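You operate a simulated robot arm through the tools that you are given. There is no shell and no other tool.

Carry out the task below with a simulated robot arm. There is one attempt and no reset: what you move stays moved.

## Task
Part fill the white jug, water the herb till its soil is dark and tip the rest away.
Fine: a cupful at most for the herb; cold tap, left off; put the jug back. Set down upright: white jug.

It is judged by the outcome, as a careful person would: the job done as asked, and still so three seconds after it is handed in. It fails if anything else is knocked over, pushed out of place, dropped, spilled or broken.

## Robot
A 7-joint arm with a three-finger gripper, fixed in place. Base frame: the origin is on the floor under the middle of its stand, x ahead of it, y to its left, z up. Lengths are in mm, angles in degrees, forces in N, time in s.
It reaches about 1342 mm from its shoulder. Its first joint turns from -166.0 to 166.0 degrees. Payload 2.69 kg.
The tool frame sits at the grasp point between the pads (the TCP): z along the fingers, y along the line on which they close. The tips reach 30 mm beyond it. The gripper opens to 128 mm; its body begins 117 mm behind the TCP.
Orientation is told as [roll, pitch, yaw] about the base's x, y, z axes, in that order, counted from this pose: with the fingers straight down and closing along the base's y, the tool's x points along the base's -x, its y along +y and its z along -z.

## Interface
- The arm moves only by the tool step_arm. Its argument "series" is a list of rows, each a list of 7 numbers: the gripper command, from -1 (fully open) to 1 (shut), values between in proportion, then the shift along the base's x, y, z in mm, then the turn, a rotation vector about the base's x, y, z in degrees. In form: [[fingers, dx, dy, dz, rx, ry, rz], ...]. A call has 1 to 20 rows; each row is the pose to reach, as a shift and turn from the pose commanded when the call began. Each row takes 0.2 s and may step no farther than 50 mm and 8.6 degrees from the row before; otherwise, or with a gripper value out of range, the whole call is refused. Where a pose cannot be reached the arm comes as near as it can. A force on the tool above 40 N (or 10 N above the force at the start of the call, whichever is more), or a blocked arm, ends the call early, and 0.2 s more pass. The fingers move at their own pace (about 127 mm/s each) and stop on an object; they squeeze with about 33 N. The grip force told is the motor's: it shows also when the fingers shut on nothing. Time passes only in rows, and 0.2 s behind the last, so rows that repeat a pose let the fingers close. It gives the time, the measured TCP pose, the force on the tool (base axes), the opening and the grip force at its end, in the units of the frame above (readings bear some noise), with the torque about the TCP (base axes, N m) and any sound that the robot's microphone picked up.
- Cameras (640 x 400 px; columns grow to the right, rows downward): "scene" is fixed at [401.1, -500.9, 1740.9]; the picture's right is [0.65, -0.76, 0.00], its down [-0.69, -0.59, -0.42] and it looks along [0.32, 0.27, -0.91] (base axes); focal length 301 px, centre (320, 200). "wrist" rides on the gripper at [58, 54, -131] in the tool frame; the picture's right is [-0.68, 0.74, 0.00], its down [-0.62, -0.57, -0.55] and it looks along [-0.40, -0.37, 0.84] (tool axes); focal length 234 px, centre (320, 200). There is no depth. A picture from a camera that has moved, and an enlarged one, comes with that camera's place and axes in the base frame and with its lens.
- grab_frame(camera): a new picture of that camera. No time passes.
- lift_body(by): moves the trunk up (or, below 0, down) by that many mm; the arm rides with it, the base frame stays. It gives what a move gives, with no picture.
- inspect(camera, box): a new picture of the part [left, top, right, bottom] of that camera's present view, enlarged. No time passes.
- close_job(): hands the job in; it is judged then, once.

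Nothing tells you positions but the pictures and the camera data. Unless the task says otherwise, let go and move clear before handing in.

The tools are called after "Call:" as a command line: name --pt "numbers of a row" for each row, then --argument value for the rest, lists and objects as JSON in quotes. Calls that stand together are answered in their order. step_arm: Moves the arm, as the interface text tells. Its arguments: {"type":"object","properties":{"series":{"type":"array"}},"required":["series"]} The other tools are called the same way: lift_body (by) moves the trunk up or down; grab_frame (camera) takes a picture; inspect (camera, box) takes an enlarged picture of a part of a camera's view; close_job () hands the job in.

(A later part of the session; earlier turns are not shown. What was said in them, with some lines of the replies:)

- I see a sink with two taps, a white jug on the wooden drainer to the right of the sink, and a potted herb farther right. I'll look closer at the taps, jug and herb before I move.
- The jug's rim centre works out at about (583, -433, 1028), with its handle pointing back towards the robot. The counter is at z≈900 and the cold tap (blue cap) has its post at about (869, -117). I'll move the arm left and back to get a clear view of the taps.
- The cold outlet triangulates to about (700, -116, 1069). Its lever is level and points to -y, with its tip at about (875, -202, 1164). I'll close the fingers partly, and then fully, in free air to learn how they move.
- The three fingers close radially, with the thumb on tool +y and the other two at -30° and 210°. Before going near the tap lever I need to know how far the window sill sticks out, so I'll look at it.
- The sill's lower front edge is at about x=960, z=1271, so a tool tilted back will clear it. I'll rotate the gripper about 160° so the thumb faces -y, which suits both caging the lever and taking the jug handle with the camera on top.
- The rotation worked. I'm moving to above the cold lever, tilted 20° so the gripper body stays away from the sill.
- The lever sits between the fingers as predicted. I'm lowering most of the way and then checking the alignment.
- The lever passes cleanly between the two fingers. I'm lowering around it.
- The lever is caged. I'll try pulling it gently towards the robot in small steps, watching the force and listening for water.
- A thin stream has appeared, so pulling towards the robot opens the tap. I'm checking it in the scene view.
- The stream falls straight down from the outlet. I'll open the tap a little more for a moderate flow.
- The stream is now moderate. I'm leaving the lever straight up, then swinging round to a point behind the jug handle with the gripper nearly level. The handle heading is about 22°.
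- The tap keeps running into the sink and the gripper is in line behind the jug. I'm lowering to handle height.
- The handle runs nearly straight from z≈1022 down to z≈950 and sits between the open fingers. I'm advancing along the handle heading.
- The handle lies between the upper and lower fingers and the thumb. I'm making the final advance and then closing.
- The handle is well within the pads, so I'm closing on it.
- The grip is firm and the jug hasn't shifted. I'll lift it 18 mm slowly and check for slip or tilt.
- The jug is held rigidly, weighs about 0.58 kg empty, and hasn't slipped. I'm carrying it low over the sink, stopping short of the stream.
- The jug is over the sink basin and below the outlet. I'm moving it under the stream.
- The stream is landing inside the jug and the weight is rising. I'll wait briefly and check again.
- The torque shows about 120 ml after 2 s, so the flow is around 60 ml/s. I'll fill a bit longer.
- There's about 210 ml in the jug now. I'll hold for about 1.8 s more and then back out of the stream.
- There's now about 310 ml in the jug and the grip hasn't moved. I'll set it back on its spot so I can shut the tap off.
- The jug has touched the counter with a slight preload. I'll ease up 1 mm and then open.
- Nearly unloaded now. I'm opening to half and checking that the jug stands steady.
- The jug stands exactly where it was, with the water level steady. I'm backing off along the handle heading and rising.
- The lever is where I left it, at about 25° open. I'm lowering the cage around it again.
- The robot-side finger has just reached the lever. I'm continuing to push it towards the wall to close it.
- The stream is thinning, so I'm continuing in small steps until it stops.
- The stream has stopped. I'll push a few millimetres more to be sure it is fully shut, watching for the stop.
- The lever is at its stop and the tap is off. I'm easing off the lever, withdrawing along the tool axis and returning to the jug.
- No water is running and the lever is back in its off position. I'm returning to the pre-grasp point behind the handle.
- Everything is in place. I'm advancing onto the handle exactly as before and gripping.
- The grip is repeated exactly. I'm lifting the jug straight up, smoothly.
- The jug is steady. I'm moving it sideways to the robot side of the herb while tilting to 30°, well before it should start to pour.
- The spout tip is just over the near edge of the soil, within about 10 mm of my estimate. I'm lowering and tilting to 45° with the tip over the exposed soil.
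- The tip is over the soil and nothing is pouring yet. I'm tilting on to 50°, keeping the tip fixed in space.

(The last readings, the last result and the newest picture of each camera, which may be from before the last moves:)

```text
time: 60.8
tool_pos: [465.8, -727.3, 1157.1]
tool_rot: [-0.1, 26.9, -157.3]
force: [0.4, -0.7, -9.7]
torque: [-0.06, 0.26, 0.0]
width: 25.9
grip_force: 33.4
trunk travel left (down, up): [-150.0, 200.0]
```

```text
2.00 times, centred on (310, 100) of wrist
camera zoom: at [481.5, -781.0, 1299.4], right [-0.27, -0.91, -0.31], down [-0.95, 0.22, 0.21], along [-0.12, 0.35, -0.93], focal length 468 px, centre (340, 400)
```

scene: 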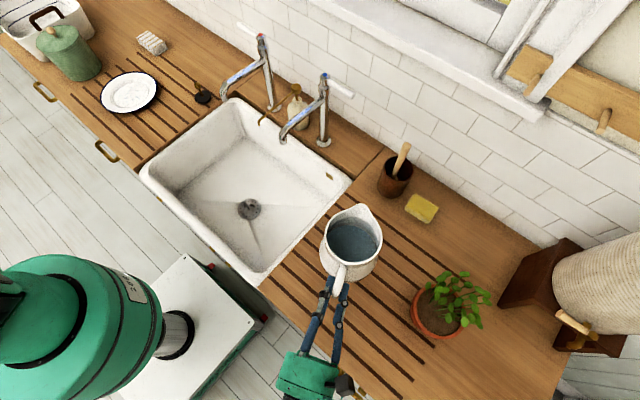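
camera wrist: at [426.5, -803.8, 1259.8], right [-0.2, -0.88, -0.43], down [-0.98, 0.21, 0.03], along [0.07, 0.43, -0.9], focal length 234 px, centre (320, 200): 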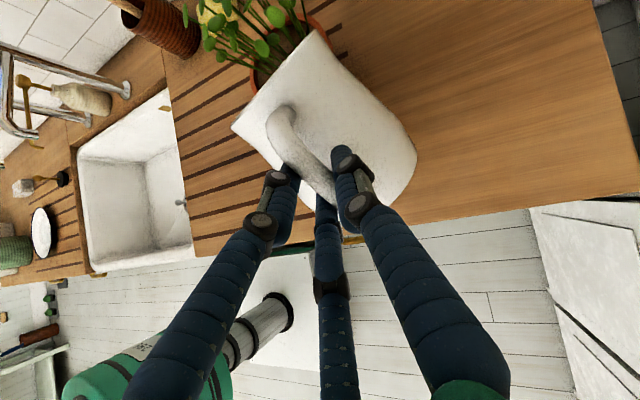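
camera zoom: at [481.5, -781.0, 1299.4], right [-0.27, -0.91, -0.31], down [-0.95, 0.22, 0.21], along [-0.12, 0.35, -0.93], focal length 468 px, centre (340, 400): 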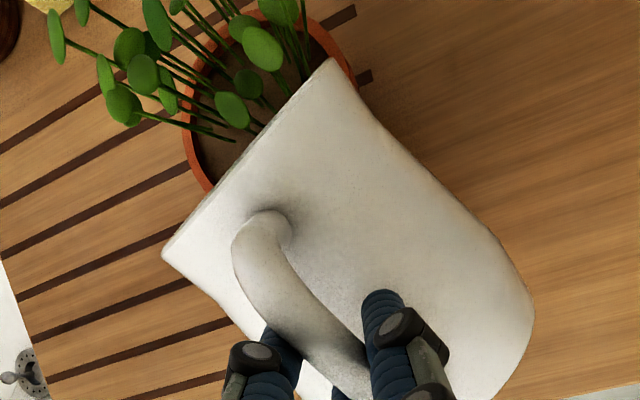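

Call:
step_arm --pt "1 4.5 1.85 4.7 -0.77 1.85 0" --pt "1 9 3.7 9.4 -1.53 3.7 0"

Call:
inspect --camera "scene" --box '[360, 230, 540, 380]'

```text
time: 61.4
tool_pos: [474.2, -725.1, 1167.0]
tool_rot: [0.0, 22.9, -157.5]
force: [-0.4, -0.5, -10.0]
torque: [-0.06, 0.21, 0.05]
width: 25.9
grip_force: 33.0
trunk travel left (down, up): [-150.0, 200.0]
```

```text
2.67 times, centred on (450, 305) of scene
camera zoom: at [401.1, -500.9, 1740.9], right [0.65, -0.76, 0.0], down [-0.69, -0.59, -0.42], along [0.32, 0.27, -0.91], focal length 804 px, centre (-27, -80)
```

zoom: 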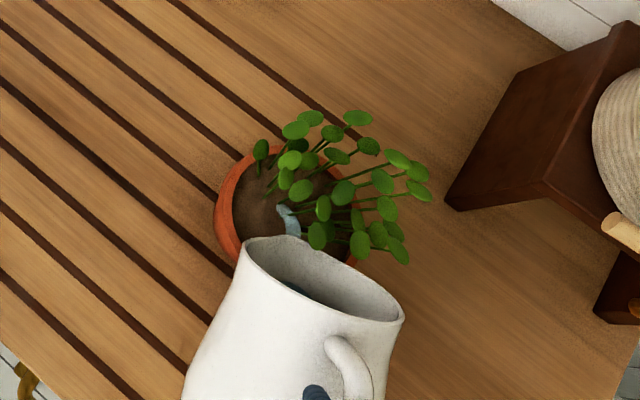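

It's pouring now, and the stream lands near the middle of the soil. I'll hold this tilt briefly and watch the soil.

Call:
step_arm --pt "1 0 0 0 0 0 0" --pt "1 0 0 0 0 0 0"

Call:
inspect --camera "scene" --box '[390, 240, 510, 340]'

Call:
inspect --camera "wrist" --box '[180, 0, 440, 200]'

```text
time: 62.0
tool_pos: [474.7, -724.9, 1166.5]
tool_rot: [0.0, 23.0, -157.3]
force: [-0.2, -0.9, -9.2]
torque: [-0.04, 0.15, -0.02]
width: 25.8
grip_force: 33.0
trunk travel left (down, up): [-150.0, 200.0]
```

```text
4.00 times, centred on (450, 290) of scene
camera zoom: at [401.1, -500.9, 1740.9], right [0.65, -0.76, 0.0], down [-0.69, -0.59, -0.42], along [0.32, 0.27, -0.91], focal length 1206 px, centre (-200, -160)
```

zoom: 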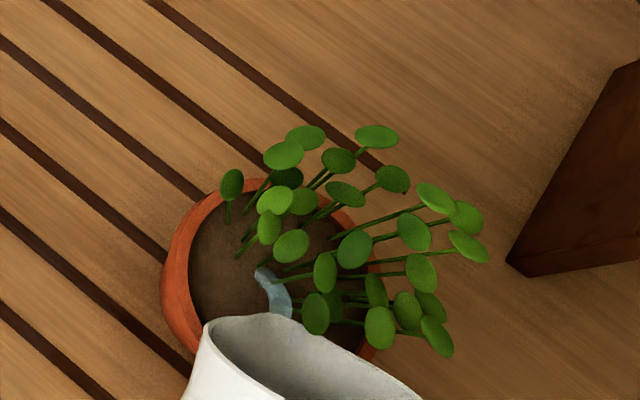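

```text
2.00 times, centred on (310, 100) of wrist
camera zoom: at [499.4, -774.3, 1308.8], right [-0.29, -0.92, -0.26], down [-0.94, 0.22, 0.26], along [-0.18, 0.33, -0.93], focal length 468 px, centre (340, 400)
```

zoom: 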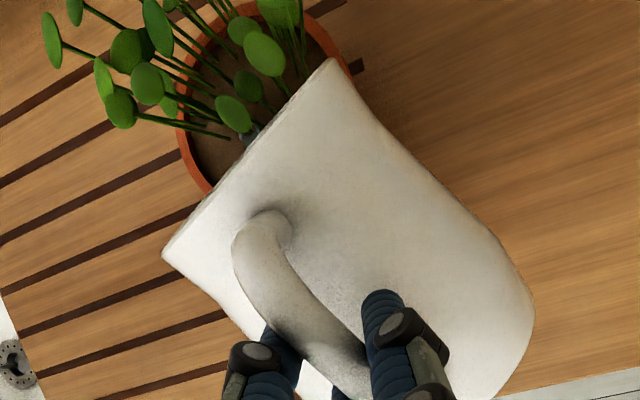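

Call:
step_arm --pt "1 0 0 0 0 0 0" --pt "1 0 0 0 0 0 0"

Call:
inspect --camera "scene" --box '[390, 240, 510, 340]'

```text
time: 62.6
tool_pos: [473.6, -725.0, 1166.5]
tool_rot: [-0.1, 23.0, -157.4]
force: [0.8, -0.4, -9.6]
torque: [-0.08, 0.19, 0.0]
width: 25.7
grip_force: 32.7
trunk travel left (down, up): [-150.0, 200.0]
```

```text
4.00 times, centred on (450, 290) of scene
camera zoom: at [401.1, -500.9, 1740.9], right [0.65, -0.76, 0.0], down [-0.69, -0.59, -0.42], along [0.32, 0.27, -0.91], focal length 1206 px, centre (-200, -160)
```

zoom: 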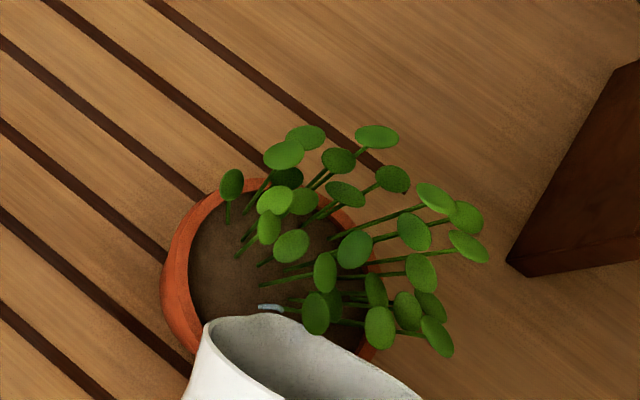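

The flow has tapered off and only a little has come out so far. I'm adding 2° more and holding briefly.

Call:
step_arm --pt "1 4.8 2 4.3 -0.77 1.85 0" --pt "1 4.8 2 4.3 -0.77 1.85 0"

Call:
inspect --camera "scene" --box '[390, 240, 510, 340]'

Call:
step_arm --pt "1 0 0 0 0 0 0" --pt "1 0 0 0 0 0 0" --pt "1 0 0 0 0 0 0"

Call:
inspect --camera "scene" --box '[390, 240, 510, 340]'

```text
time: 63.2
tool_pos: [479.1, -722.8, 1170.5]
tool_rot: [0.0, 21.0, -157.5]
force: [0.5, 0.5, -8.1]
torque: [-0.05, 0.18, -0.03]
width: 25.7
grip_force: 33.3
trunk travel left (down, up): [-150.0, 200.0]
```

```text
4.00 times, centred on (450, 290) of scene
camera zoom: at [401.1, -500.9, 1740.9], right [0.65, -0.76, 0.0], down [-0.69, -0.59, -0.42], along [0.32, 0.27, -0.91], focal length 1206 px, centre (-200, -160)
```

zoom: 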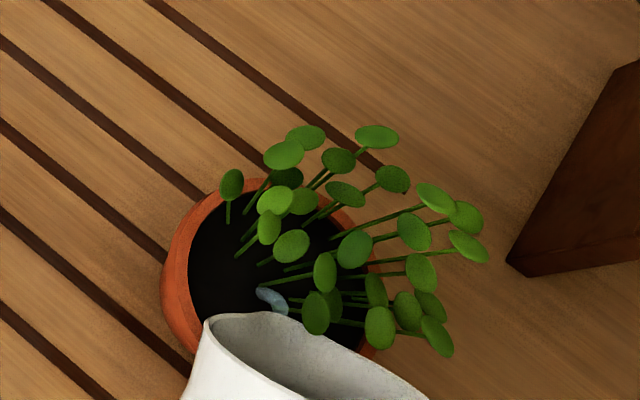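

```text
time: 64.0
tool_pos: [478.7, -723.0, 1169.1]
tool_rot: [0.0, 21.0, -157.4]
force: [-0.3, -0.4, -8.8]
torque: [-0.01, 0.15, 0.02]
width: 25.5
grip_force: 33.0
trunk travel left (down, up): [-150.0, 200.0]
```

```text
4.00 times, centred on (450, 290) of scene
camera zoom: at [401.1, -500.9, 1740.9], right [0.65, -0.76, 0.0], down [-0.69, -0.59, -0.42], along [0.32, 0.27, -0.91], focal length 1206 px, centre (-200, -160)
```

zoom: 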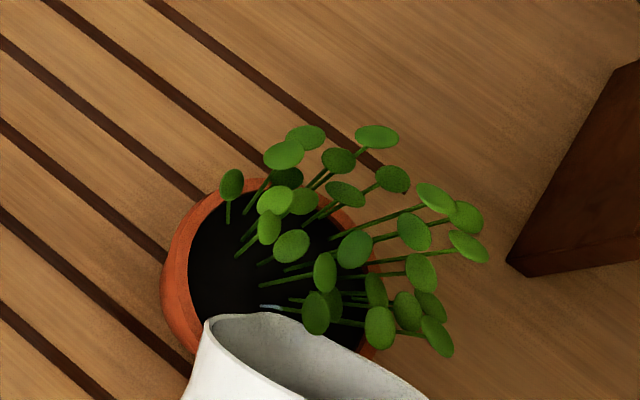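

The soil has turned fully dark and the flow has stopped. I'm tilting back over the pot so nothing drips outside it.

Call:
step_arm --pt "1 -13.8 -5.7 -13.7 2.3 -5.54 0" --pt "1 -28.1 -11.7 -31.5 4.98 -12.01 0" --pt "1 -40.2 -16.7 -51.2 7.65 -18.48 0" --pt "1 -54 -18.5 -52 10.33 -24.9 0" --pt "1 -66.4 -19.8 -50 13.01 -31.41 0" --pt "1 -66.4 -19.8 -40 13.01 -31.41 0"

Call:
inspect --camera "scene" --box '[300, 200, 540, 400]'

Call:
grab_frame --camera "wrist"

```text
time: 65.4
tool_pos: [412.2, -743.2, 1130.3]
tool_rot: [0.0, 55.0, -157.5]
force: [-0.6, -0.2, -9.5]
torque: [-0.17, 0.59, 0.01]
width: 25.9
grip_force: 32.7
trunk travel left (down, up): [-150.0, 200.0]
```

```text
2.00 times, centred on (420, 300) of scene
camera zoom: at [401.1, -500.9, 1740.9], right [0.65, -0.76, 0.0], down [-0.69, -0.59, -0.42], along [0.32, 0.27, -0.91], focal length 603 px, centre (120, 0)
```

zoom: 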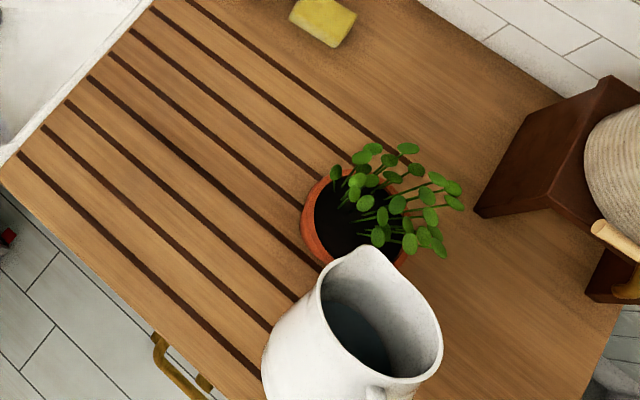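

```text
taken
camera wrist: at [366.1, -821.0, 1252.6], right [-0.08, -0.83, -0.55], down [-0.96, 0.21, -0.19], along [0.28, 0.52, -0.81], focal length 234 px, centre (320, 200)
```

wrist: 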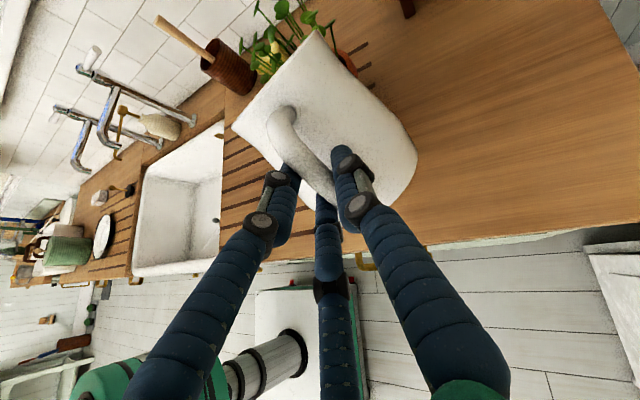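

About 140 ml went in, the soil is dark all over, and the counter is dry. I'm levelling the jug and carrying it back towards the sink.

Call:
step_arm --pt "1 2 8 2 1 -2.4 0" --pt "1 8 32 3 3 -7.2 0" --pt "1 17 70 3 5.2 -12.5 0" --pt "1 27 112 3 7.4 -18 0" --pt "1 37 155 3 9.2 -22.2 0" --pt "1 47 196 2 10.6 -25.6 0" --pt "1 56 235 0 11.3 -27.2 0" --pt "1 62 261 0 11.48 -27.72 0" --pt "1 66 277 0 11.48 -27.72 0" --pt "1 66 277 0 11.48 -27.72 0"

Call:
grab_frame --camera "scene"

Call:
inspect --camera "wrist" --box '[180, 20, 420, 260]'

```text
time: 67.6
tool_pos: [478.5, -465.2, 1131.1]
tool_rot: [0.9, 85.1, -156.6]
force: [-0.1, -0.3, -7.3]
torque: [-0.32, 0.79, 0.01]
width: 25.9
grip_force: 33.4
trunk travel left (down, up): [-150.0, 200.0]
```

```text
taken
```

scene: 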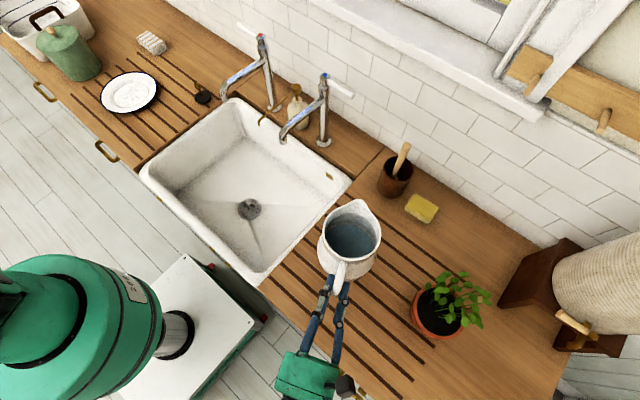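

```text
1.67 times, centred on (300, 140) of wrist
camera zoom: at [385.5, -563.1, 1199.7], right [0.23, -0.7, -0.67], down [-0.77, 0.29, -0.57], along [0.59, 0.65, -0.48], focal length 390 px, centre (353, 300)
```

zoom: 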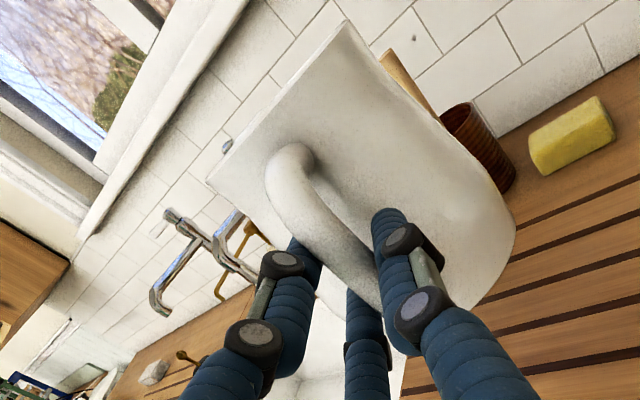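

About 180 ml remains and the jug has settled only slightly in the grip. I'm moving over the right half of the sink, tilting to 30°.

Call:
step_arm --pt "1 -3 11 0 0 0 0" --pt "1 -9 38 -5 -1 2.4 0" --pt "1 -17 74 -14 -2.5 6 0" --pt "1 -25 111 -26 -4.4 10.6 0" --pt "1 -33 147 -38 -6.2 15 0" --pt "1 -41 180 -49 -8 19.4 0" --pt "1 -48 208 -58 -9.6 23.3 0" --pt "1 -52 227 -64 -10.8 26 0" --pt "1 -54 236 -67 -11.48 27.72 0" --pt "1 -54 236 -67 -11.48 27.72 0"

Call:
grab_frame --camera "scene"

Call:
grab_frame --camera "wrist"

```text
time: 69.8
tool_pos: [425.4, -228.2, 1064.2]
tool_rot: [0.0, 54.9, -157.3]
force: [0.1, 0.3, -9.2]
torque: [-0.22, 0.57, -0.02]
width: 25.8
grip_force: 32.7
trunk travel left (down, up): [-150.0, 200.0]
```

```text
taken
```

scene: 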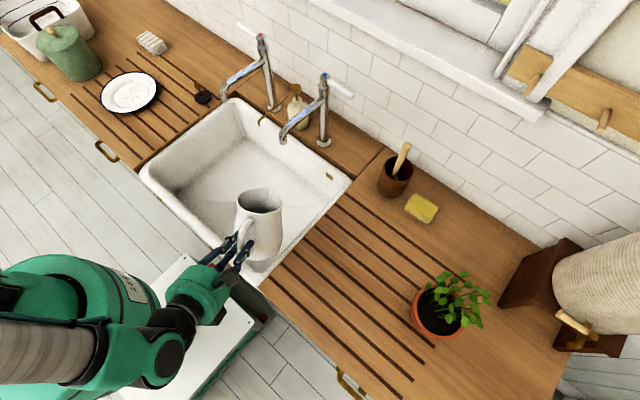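

```text
taken
camera wrist: at [379.3, -306.6, 1186.8], right [-0.08, -0.83, -0.55], down [-0.96, 0.21, -0.19], along [0.28, 0.52, -0.81], focal length 234 px, centre (320, 200)
```

wrist: 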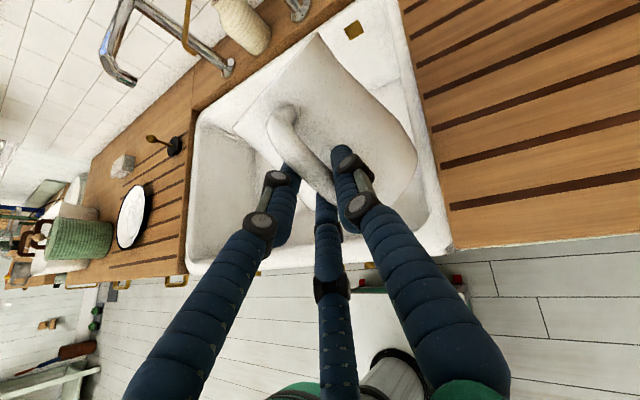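

The jug is over the basin with all parts clear of the rim and the taps. I'm tilting on towards the pouring angle.

Call:
step_arm --pt "1 8.7 3.6 15.5 -3.06 7.39 0" --pt "1 20.5 8.5 24.3 -6.12 14.78 0" --pt "1 35.2 14.6 31.1 -9.18 22.17 0" --pt "1 52.6 21.8 35.4 -12.25 29.56 0" --pt "1 62.5 25.9 36.2 -13.78 33.26 0"

Call:
inspect --camera "scene" --box '[180, 80, 360, 300]'

Call:
grab_frame --camera "wrist"

```text
time: 71.0
tool_pos: [487.9, -202.7, 1099.9]
tool_rot: [0.0, 18.9, -157.4]
force: [-1.3, -0.4, -8.7]
torque: [-0.05, 0.14, -0.01]
width: 25.8
grip_force: 32.8
trunk travel left (down, up): [-150.0, 200.0]
```

```text
1.82 times, centred on (270, 190) of scene
camera zoom: at [401.1, -500.9, 1740.9], right [0.65, -0.76, 0.0], down [-0.69, -0.59, -0.42], along [0.32, 0.27, -0.91], focal length 548 px, centre (411, 218)
```

zoom: 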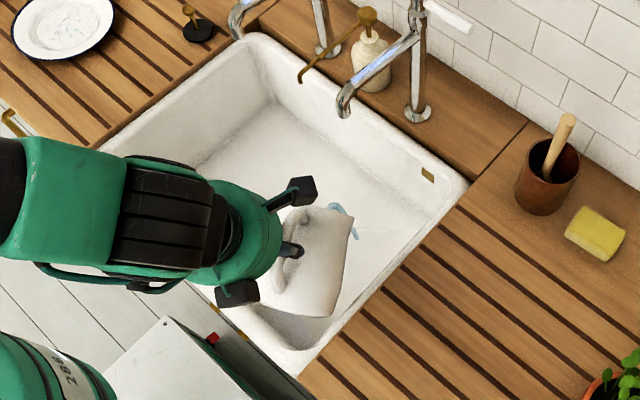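

```text
taken
camera wrist: at [522.5, -248.0, 1242.1], right [-0.31, -0.93, -0.22], down [-0.92, 0.23, 0.32], along [-0.25, 0.3, -0.92], focal length 234 px, centre (320, 200)
```

wrist: 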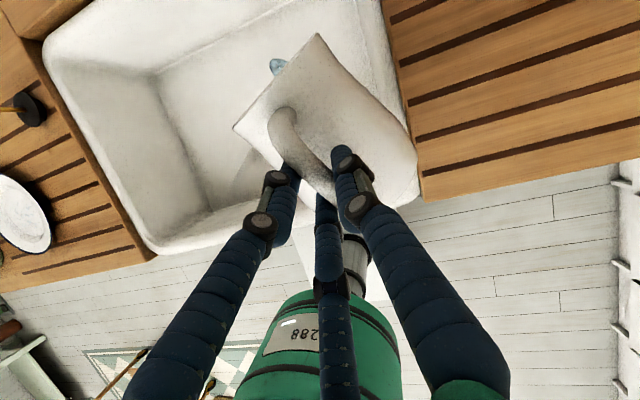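

It's pouring into the basin. I'm continuing gradually so it drains without splashing.

Call:
step_arm --pt "1 5 2 0.4 -0.77 1.85 0" --pt "1 9.9 4.1 0.7 -1.53 3.7 0" --pt "1 9.9 4.1 0.7 -1.53 3.7 0" --pt "1 20.7 8.5 4.9 -3.06 7.39 0" --pt "1 20.7 8.5 4.9 -3.06 7.39 0" --pt "1 20.7 8.5 4.9 -3.06 7.39 0" --pt "1 31.5 13 9.1 -4.59 11.09 0" --pt "1 31.5 13 9.1 -4.59 11.09 0" --pt "1 31.5 13 9.1 -4.59 11.09 0" --pt "1 43.1 17.8 14.1 -6.12 14.78 0" --pt "1 43.1 17.8 14.1 -6.12 14.78 0" --pt "1 54.7 22.6 19.1 -7.65 18.48 0" --pt "1 54.7 22.6 19.1 -7.65 18.48 0"

Call:
inspect --camera "scene" --box '[180, 80, 360, 300]'

Call:
grab_frame --camera "wrist"

```text
time: 73.8
tool_pos: [541.7, -180.8, 1118.8]
tool_rot: [0.0, -1.2, -157.4]
force: [1.0, 0.0, -5.9]
torque: [0.08, -0.14, 0.01]
width: 25.7
grip_force: 32.9
trunk travel left (down, up): [-150.0, 200.0]
```

```text
1.82 times, centred on (270, 190) of scene
camera zoom: at [401.1, -500.9, 1740.9], right [0.65, -0.76, 0.0], down [-0.69, -0.59, -0.42], along [0.32, 0.27, -0.91], focal length 548 px, centre (411, 218)
```

zoom: 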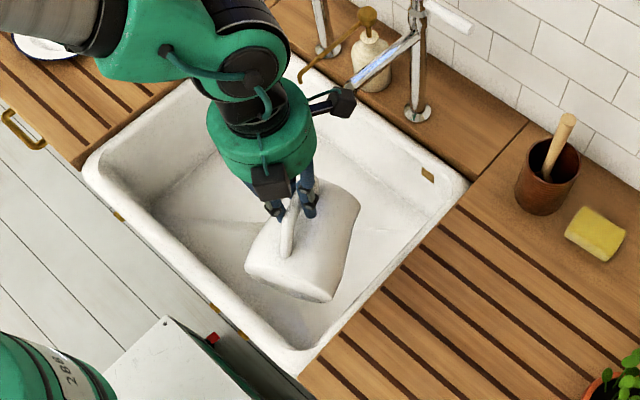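

```text
taken
camera wrist: at [620.8, -207.5, 1248.2], right [-0.34, -0.94, 0.01], down [-0.78, 0.29, 0.56], along [-0.53, 0.18, -0.83], focal length 234 px, centre (320, 200)
```

wrist: 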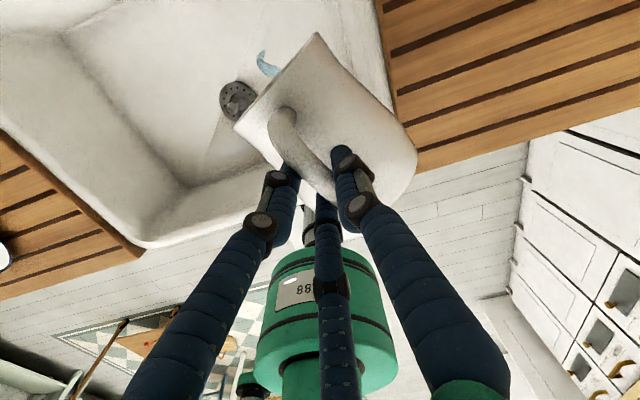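

Most of it has drained. I'm tilting past horizontal to empty it fully, keeping clear of the taps.

Call:
step_arm --pt "1 12 5 3.4 -1.53 3.7 0" --pt "1 24.2 10 6.4 -3.06 7.39 0" --pt "1 24.2 10 6.4 -3.06 7.39 0" --pt "1 36.5 15.1 8 -4.59 11.09 0" --pt "1 49.1 20.3 9.2 -6.12 14.78 0" --pt "1 49.1 20.3 9.2 -6.12 14.78 0" --pt "1 61.5 25.5 8.8 -7.65 18.48 0" --pt "1 73.9 30.6 8.1 -9.18 22.17 0" --pt "1 73.9 30.6 8.1 -9.18 22.17 0"

Call:
inspect --camera "scene" --box '[180, 40, 380, 280]'

Call:
grab_frame --camera "wrist"

```text
time: 75.8
tool_pos: [616.0, -149.1, 1126.6]
tool_rot: [0.0, -25.1, -157.4]
force: [0.1, -0.3, -6.7]
torque: [0.13, -0.29, -0.02]
width: 25.7
grip_force: 32.9
trunk travel left (down, up): [-150.0, 200.0]
```

```text
1.67 times, centred on (280, 160) of scene
camera zoom: at [401.1, -500.9, 1740.9], right [0.65, -0.76, 0.0], down [-0.69, -0.59, -0.42], along [0.32, 0.27, -0.91], focal length 502 px, centre (387, 267)
```

zoom: 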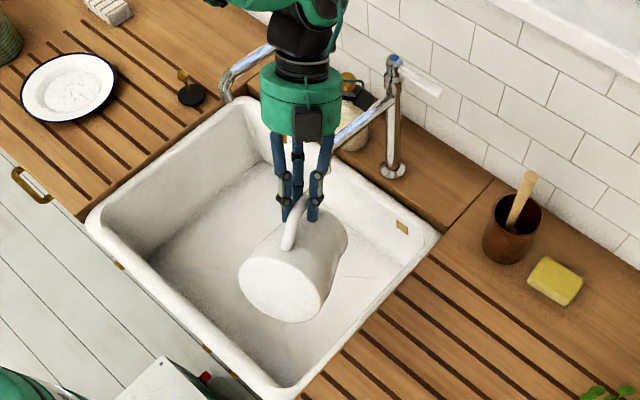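

```text
taken
camera wrist: at [739.2, -159.3, 1219.7], right [-0.28, -0.92, 0.29], down [-0.52, 0.4, 0.76], along [-0.81, 0.07, -0.59], focal length 234 px, centre (320, 200)
```

wrist: 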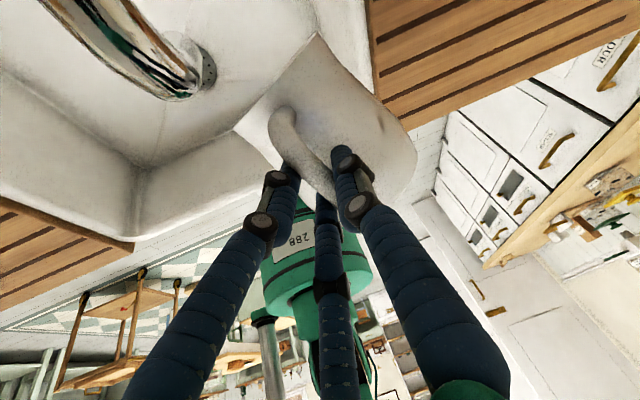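

The jug is practically empty. I'll tip slightly further and let the last drops fall.

Call:
step_arm --pt "1 12 5 -2.2 -1.53 3.7 0" --pt "1 24.6 10.3 -4.8 -3.06 7.39 0" --pt "1 24.6 10.3 -4.8 -3.06 7.39 0" --pt "1 24.6 10.3 -4.8 -3.06 7.39 0" --pt "1 24.6 10.3 -4.8 -3.06 7.39 0" --pt "1 24.6 10.3 -4.8 -3.06 7.39 0"

Call:
inspect --camera "scene" --box '[180, 40, 380, 280]'

Call:
inspect --camera "wrist" --box '[180, 0, 440, 200]'

```text
time: 77.2
tool_pos: [639.9, -140.2, 1121.5]
tool_rot: [-0.1, -32.9, -157.4]
force: [0.8, 0.3, -7.1]
torque: [0.16, -0.41, -0.02]
width: 25.8
grip_force: 33.4
trunk travel left (down, up): [-150.0, 200.0]
```

```text
1.67 times, centred on (280, 160) of scene
camera zoom: at [401.1, -500.9, 1740.9], right [0.65, -0.76, 0.0], down [-0.69, -0.59, -0.42], along [0.32, 0.27, -0.91], focal length 502 px, centre (387, 267)
```

zoom: 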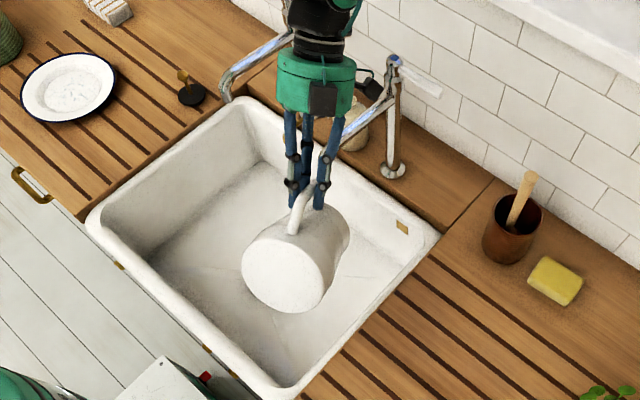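

```text
2.00 times, centred on (310, 100) of wrist
camera zoom: at [774.3, -144.4, 1199.6], right [-0.24, -0.9, 0.37], down [-0.42, 0.44, 0.8], along [-0.88, 0.04, -0.48], focal length 468 px, centre (340, 400)
```

zoom: 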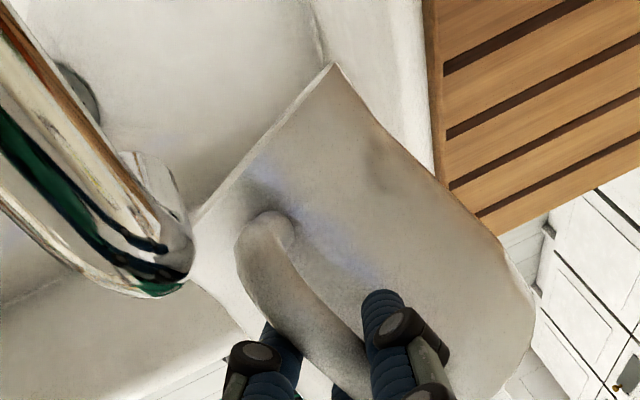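

It's emptied. I'm bringing the jug upright along the same safe path.

Call:
step_arm --pt "1 -24.6 -10.3 4.8 3.06 -7.39 0" --pt "1 -49.4 -20.6 5.9 6.12 -14.78 0" --pt "1 -74.3 -30.9 3.1 9.18 -22.17 0" --pt "1 -98.5 -40.9 -3.3 12.25 -29.56 0" --pt "1 -121.7 -50.5 -13.3 15.31 -36.96 0" --pt "1 -143.3 -59.4 -21.7 18.37 -44.35 0" --pt "1 -163.1 -67.6 -23.2 21.43 -51.74 0" --pt "1 -180.5 -74.8 -27.5 24.49 -59.13 0" --pt "1 -195.2 -80.9 -34.3 27.55 -66.52 0" --pt "1 -207 -85.8 -43.1 30.62 -73.91 0" --pt "1 -215.7 -89.4 -50 33.68 -81.3 0" --pt "1 -215.7 -89.4 -50 33.68 -81.3 0"

Call:
grab_frame --camera "scene"

Call:
grab_frame --camera "wrist"

```text
time: 79.8
tool_pos: [424.1, -230.5, 1073.1]
tool_rot: [0.1, 55.1, -157.3]
force: [-1.1, -0.1, -5.5]
torque: [-0.13, 0.46, 0.04]
width: 25.9
grip_force: 33.3
trunk travel left (down, up): [-150.0, 200.0]
```

```text
taken
```

scene: 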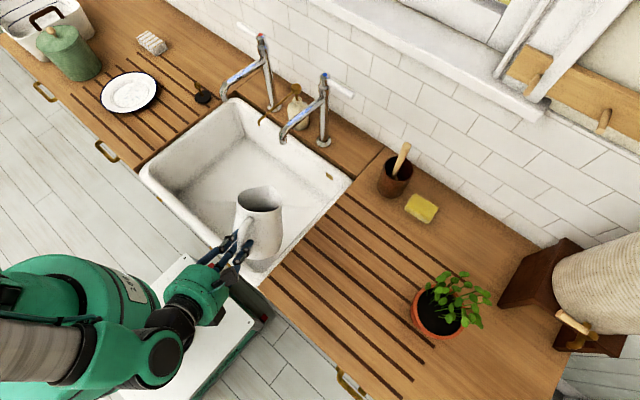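

```text
taken
camera wrist: at [379.0, -308.0, 1195.2], right [-0.08, -0.83, -0.55], down [-0.96, 0.21, -0.19], along [0.28, 0.52, -0.81], focal length 234 px, centre (320, 200)
```

wrist: 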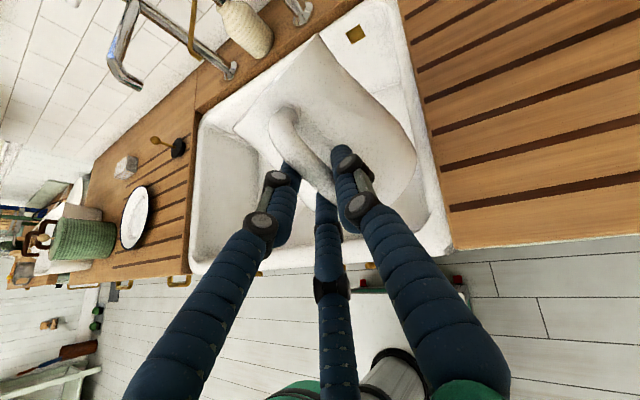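

The jug is empty and back at 30°. I'm levelling it on the way back to its original spot.

Call:
step_arm --pt "1 3 -11 2 1 -2.4 0" --pt "1 9 -38 4 3 -7.2 0" --pt "1 17 -74 4 5.2 -12.5 0" --pt "1 25 -111 4 7.4 -18 0" --pt "1 33 -147 4 9.2 -22.2 0" --pt "1 41 -180 2 10.6 -25.6 0" --pt "1 48 -208 -6 11.3 -27.2 0" --pt "1 52 -227 -20 11.48 -27.72 0" --pt "1 54 -236 -40 11.48 -27.72 0" --pt "1 54 -236 -57 11.48 -27.72 0" --pt "1 54 -236 -57 11.48 -27.72 0"

Call:
inspect --camera "scene" --box '[270, 220, 410, 340]'

Call:
inspect --camera "wrist" --box '[180, 20, 420, 260]'

```text
time: 82.2
tool_pos: [478.3, -465.8, 1015.5]
tool_rot: [0.5, 85.0, -156.9]
force: [0.4, -0.1, -6.4]
torque: [-0.21, 0.57, 0.02]
width: 25.9
grip_force: 33.0
trunk travel left (down, up): [-150.0, 200.0]
```

```text
3.33 times, centred on (340, 280) of scene
camera zoom: at [401.1, -500.9, 1740.9], right [0.65, -0.76, 0.0], down [-0.69, -0.59, -0.42], along [0.32, 0.27, -0.91], focal length 1005 px, centre (253, -67)
```

zoom: 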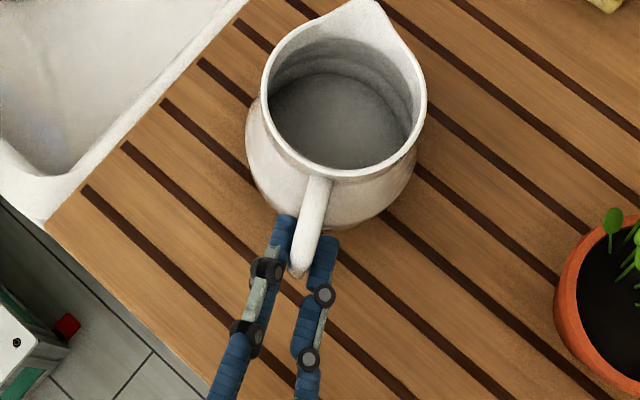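

```text
1.67 times, centred on (300, 140) of wrist
camera zoom: at [384.9, -564.1, 1084.1], right [0.23, -0.7, -0.67], down [-0.77, 0.29, -0.57], along [0.59, 0.65, -0.48], focal length 390 px, centre (353, 300)
```

zoom: 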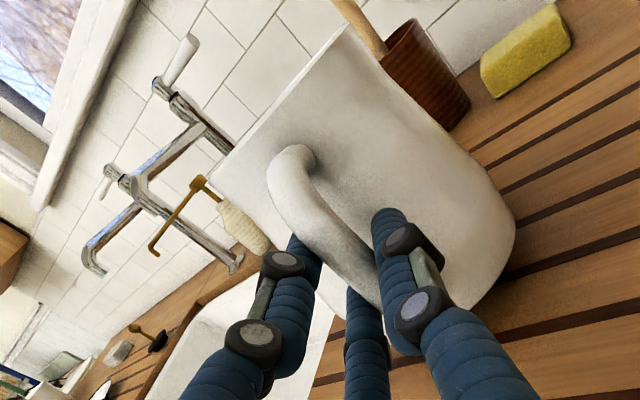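

The jug is empty and level. It has turned about 2° in the grip compared with its first placement, so I'll lower to just above the counter and compare.

Call:
step_arm --pt "1 0 0 -8 0 0 0" --pt "1 0 0 -17 0 0 0" --pt "1 0 0 -24 0 0 0" --pt "1 0 0 -24 0 0 0"

Call:
inspect --camera "scene" --box '[270, 220, 410, 340]'

Call:
inspect --camera "wrist" --box '[180, 20, 420, 260]'

```text
time: 83.2
tool_pos: [477.0, -466.3, 991.9]
tool_rot: [2.0, 85.2, -155.6]
force: [-3.6, -2.1, 6.4]
torque: [0.43, -1.21, -0.09]
width: 25.9
grip_force: 32.7
trunk travel left (down, up): [-150.0, 200.0]
```

```text
3.33 times, centred on (340, 280) of scene
camera zoom: at [401.1, -500.9, 1740.9], right [0.65, -0.76, 0.0], down [-0.69, -0.59, -0.42], along [0.32, 0.27, -0.91], focal length 1005 px, centre (253, -67)
```

zoom: 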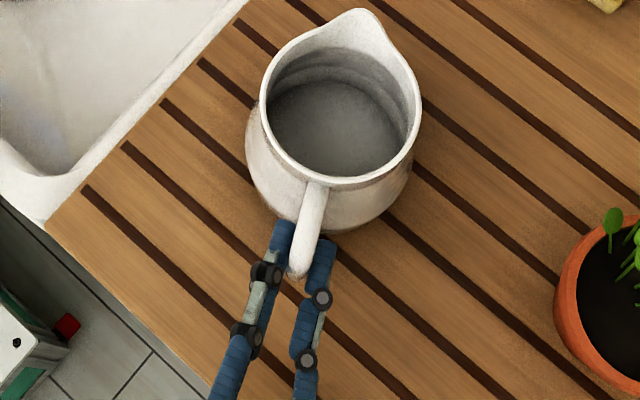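

```text
1.67 times, centred on (300, 140) of wrist
camera zoom: at [384.6, -563.9, 1061.5], right [0.23, -0.7, -0.67], down [-0.77, 0.29, -0.57], along [0.6, 0.65, -0.48], focal length 390 px, centre (353, 300)
```

zoom: 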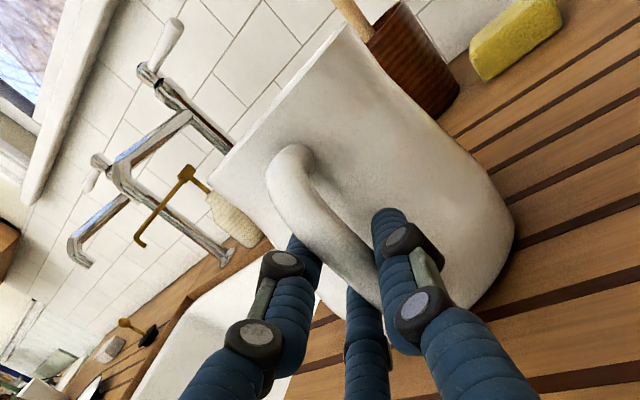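

The front edge touched about 6 mm early, so the jug has slipped about 2° spout-down and about 2.8° in yaw within the grip. I'll raise it, correct both, then set it down.

Call:
step_arm --pt "1 0 0 4 0 0 0" --pt "1 0 0 9 0 0 0" --pt "1 0 0 9 0.42 -1.02 -1.4" --pt "1 0 0 9 0.84 -2.03 -2.8" --pt "1 0 0 9 0.84 -2.03 -2.8"

Call:
inspect --camera "scene" --box '[270, 220, 410, 340]'

Call:
inspect --camera "wrist" --box '[180, 20, 420, 260]'

```text
time: 84.4
tool_pos: [478.8, -466.3, 1000.1]
tool_rot: [0.1, 87.2, -160.2]
force: [-1.1, 0.3, -5.9]
torque: [-0.19, 0.64, 0.01]
width: 25.7
grip_force: 33.1
trunk travel left (down, up): [-150.0, 200.0]
```

```text
3.33 times, centred on (340, 280) of scene
camera zoom: at [401.1, -500.9, 1740.9], right [0.65, -0.76, 0.0], down [-0.69, -0.59, -0.42], along [0.32, 0.27, -0.91], focal length 1005 px, centre (253, -67)
```

zoom: 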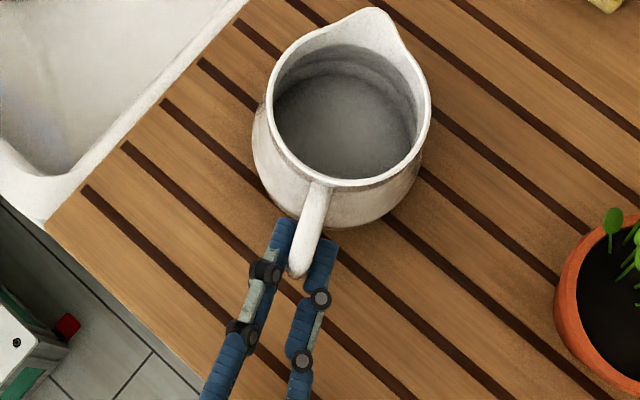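

```text
1.67 times, centred on (300, 140) of wrist
camera zoom: at [377.8, -559.5, 1064.5], right [0.22, -0.7, -0.68], down [-0.73, 0.34, -0.59], along [0.64, 0.62, -0.44], focal length 390 px, centre (353, 300)
```

zoom: 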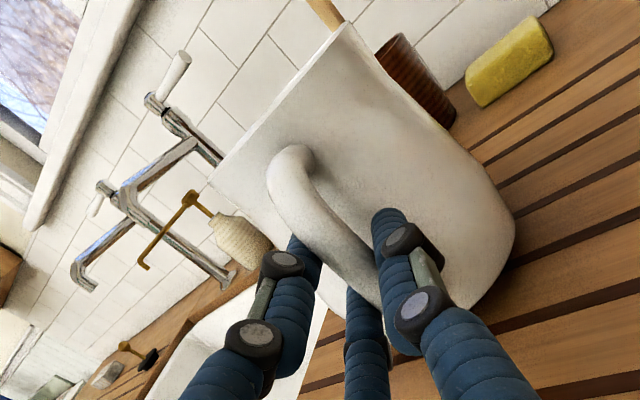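

It now matches the original lifted view exactly. I'm lowering gently.

Call:
step_arm --pt "1 0 0 -4 0 0 0" --pt "1 0 0 -8 0 0 0" --pt "1 0 0 -11 0 0 0" --pt "1 0 0 -12 0 0 0"

Call:
step_arm --pt "1 0 0 -1 0 0 0"

```text
time: 85.4
tool_pos: [478.3, -465.2, 988.0]
tool_rot: [0.1, 87.3, -160.0]
force: [0.4, -0.3, -5.7]
torque: [-0.18, 0.61, 0.02]
width: 25.6
grip_force: 33.2
trunk travel left (down, up): [-150.0, 200.0]
```

```text
time: 85.8
tool_pos: [478.4, -465.8, 987.5]
tool_rot: [0.4, 87.1, -159.9]
force: [-0.2, -0.4, -5.9]
torque: [-0.21, 0.62, 0.04]
width: 25.5
grip_force: 32.9
trunk travel left (down, up): [-150.0, 200.0]
```

Call:
step_arm --pt "1 0 0 -1 0 0 0"

Call:
step_arm --pt "1 0 0 -1 0 0 0"

```text
time: 86.2
tool_pos: [479.3, -465.6, 986.1]
tool_rot: [1.2, 87.2, -159.1]
force: [0.0, 0.2, -0.3]
torque: [-0.03, 0.4, 0.01]
width: 25.7
grip_force: 33.1
trunk travel left (down, up): [-150.0, 200.0]
```

```text
time: 86.6
tool_pos: [479.1, -466.2, 985.8]
tool_rot: [2.5, 87.2, -157.8]
force: [0.1, 1.6, 9.6]
torque: [0.19, -0.1, 0.05]
width: 25.8
grip_force: 33.1
trunk travel left (down, up): [-150.0, 200.0]
```

The base is flat on the counter. I'm easing the preload and opening the fingers.

Call:
step_arm --pt "1 0 0 0.7 0 0 0" --pt "0.6 0 0 0.7 0 0 0" --pt "0.3 0 0 0.7 0 0 0" --pt "0 0 0 0.7 0 0 0" --pt "0 0 0 0.7 0 0 0"

Call:
inspect --camera "scene" --box '[270, 220, 410, 340]'

Call:
inspect --camera "wrist" --box '[180, 20, 420, 260]'

```text
time: 87.8
tool_pos: [477.6, -465.7, 985.9]
tool_rot: [0.3, 87.2, -159.9]
force: [-0.7, -0.3, 0.4]
torque: [0.01, 0.0, 0.0]
width: 63.9
grip_force: 0.1
trunk travel left (down, up): [-150.0, 200.0]
```

```text
3.33 times, centred on (340, 280) of scene
camera zoom: at [401.1, -500.9, 1740.9], right [0.65, -0.76, 0.0], down [-0.69, -0.59, -0.42], along [0.32, 0.27, -0.91], focal length 1005 px, centre (253, -67)
```

zoom: 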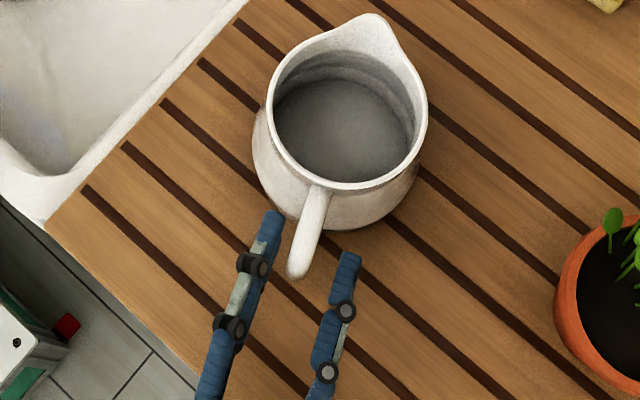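

```text
1.67 times, centred on (300, 140) of wrist
camera zoom: at [377.9, -559.4, 1050.3], right [0.22, -0.7, -0.68], down [-0.73, 0.34, -0.59], along [0.64, 0.62, -0.44], focal length 390 px, centre (353, 300)
```

zoom: 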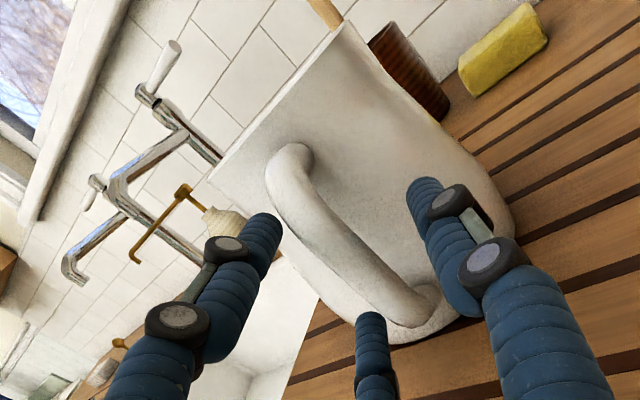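

The jug is back within a couple of millimetres of its original spot, upright and empty. I'm withdrawing straight back and then up.

Call:
step_arm --pt "0 -25 -9.5 0 0 0 0" --pt "0 -50 -19 0 0 0 0" --pt "0 -75 -28 0 0 0 0" --pt "0 -100 -37 10 0 0 0" --pt "0 -110 -40 50 0 0 0" --pt "0 -115 -40 95 0 0 0" --pt "0 -120 -40 140 0 0 0" --pt "0 -125 -40 185 0 0 0" --pt "0 -130 -40 230 0 0 0" --pt "0 -140 -10 260 0 0 0" --pt "0 -150 25 280 0 0 0" --pt "0 -160 65 290 0 0 0" --pt "0 -165 105 300 0 0 0"

Call:
grab_frame --camera "scene"

Call:
grab_frame --camera "wrist"

Call:
inspect --camera "scene" --box '[280, 200, 520, 370]'

Call:
inspect --camera "scene" --box '[200, 60, 400, 240]'

```text
time: 90.6
tool_pos: [312.6, -360.2, 1286.0]
tool_rot: [0.1, 87.2, -160.1]
force: [0.1, -0.5, -1.2]
torque: [-0.01, -0.06, 0.03]
width: 64.1
grip_force: 0.0
trunk travel left (down, up): [-150.0, 200.0]
```

```text
taken
```

scene: 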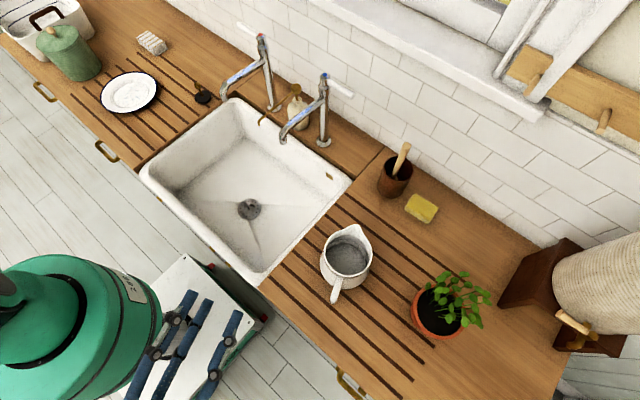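

```text
taken
camera wrist: at [212.4, -454.5, 1349.8], right [0.22, -0.7, -0.68], down [-0.74, 0.34, -0.59], along [0.64, 0.62, -0.44], focal length 234 px, centre (320, 200)
```

wrist: 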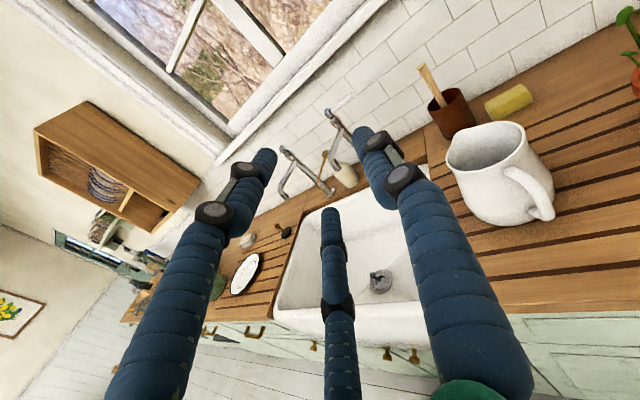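

```text
2.35 times, centred on (400, 285) of scene
camera zoom: at [401.1, -500.9, 1740.9], right [0.65, -0.76, 0.0], down [-0.69, -0.59, -0.42], along [0.32, 0.27, -0.91], focal length 709 px, centre (132, 0)
```

zoom: 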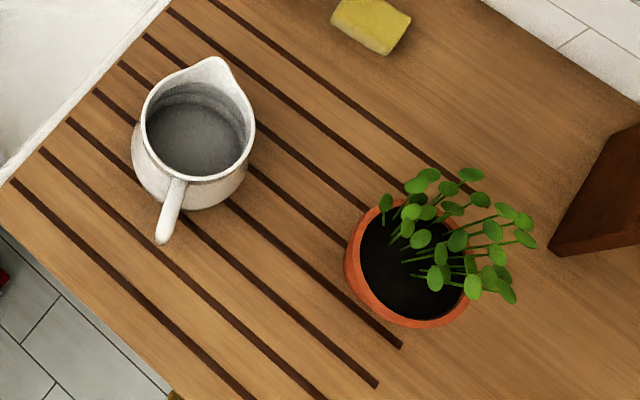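

```text
2.22 times, centred on (300, 150) of scene
camera zoom: at [401.1, -500.9, 1740.9], right [0.65, -0.76, 0.0], down [-0.69, -0.59, -0.42], along [0.32, 0.27, -0.91], focal length 670 px, centre (364, 311)
```

zoom: 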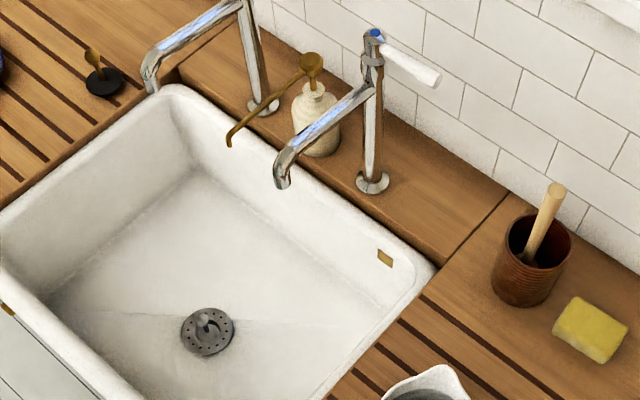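

The soil is dark, the tap is off with no stream, and the jug stands empty and upright on its original spot. The counter is dry, nothing else has moved and the arm is clear, so I'm handing in.

Call:
close_job

```text
The job is handed in.
```

The herb is watered and its soil is dark all over. The rest of the water went down the sink, and the white jug is back upright on its original spot, within about 2 mm.

- **Water used:** I put roughly 330 ml in the jug from the cold tap. About 150 ml went on the herb, less than a cupful. I worked these amounts out from the load on the gripper, so they are estimates.
- **Tap:** The cold tap is off, with its lever back at the stop and no stream showing. It ran into the sink while I fetched the jug, filled it and put it back down, because I needed the gripper free to shut it off.
- **Jug:** It slipped a couple of degrees in the grip while pouring. I corrected that before setting it down.
- **Everything else:** I saw no spills on the counter in the last pictures, and nothing else had moved. I let go of the jug and moved the arm clear before handing in.
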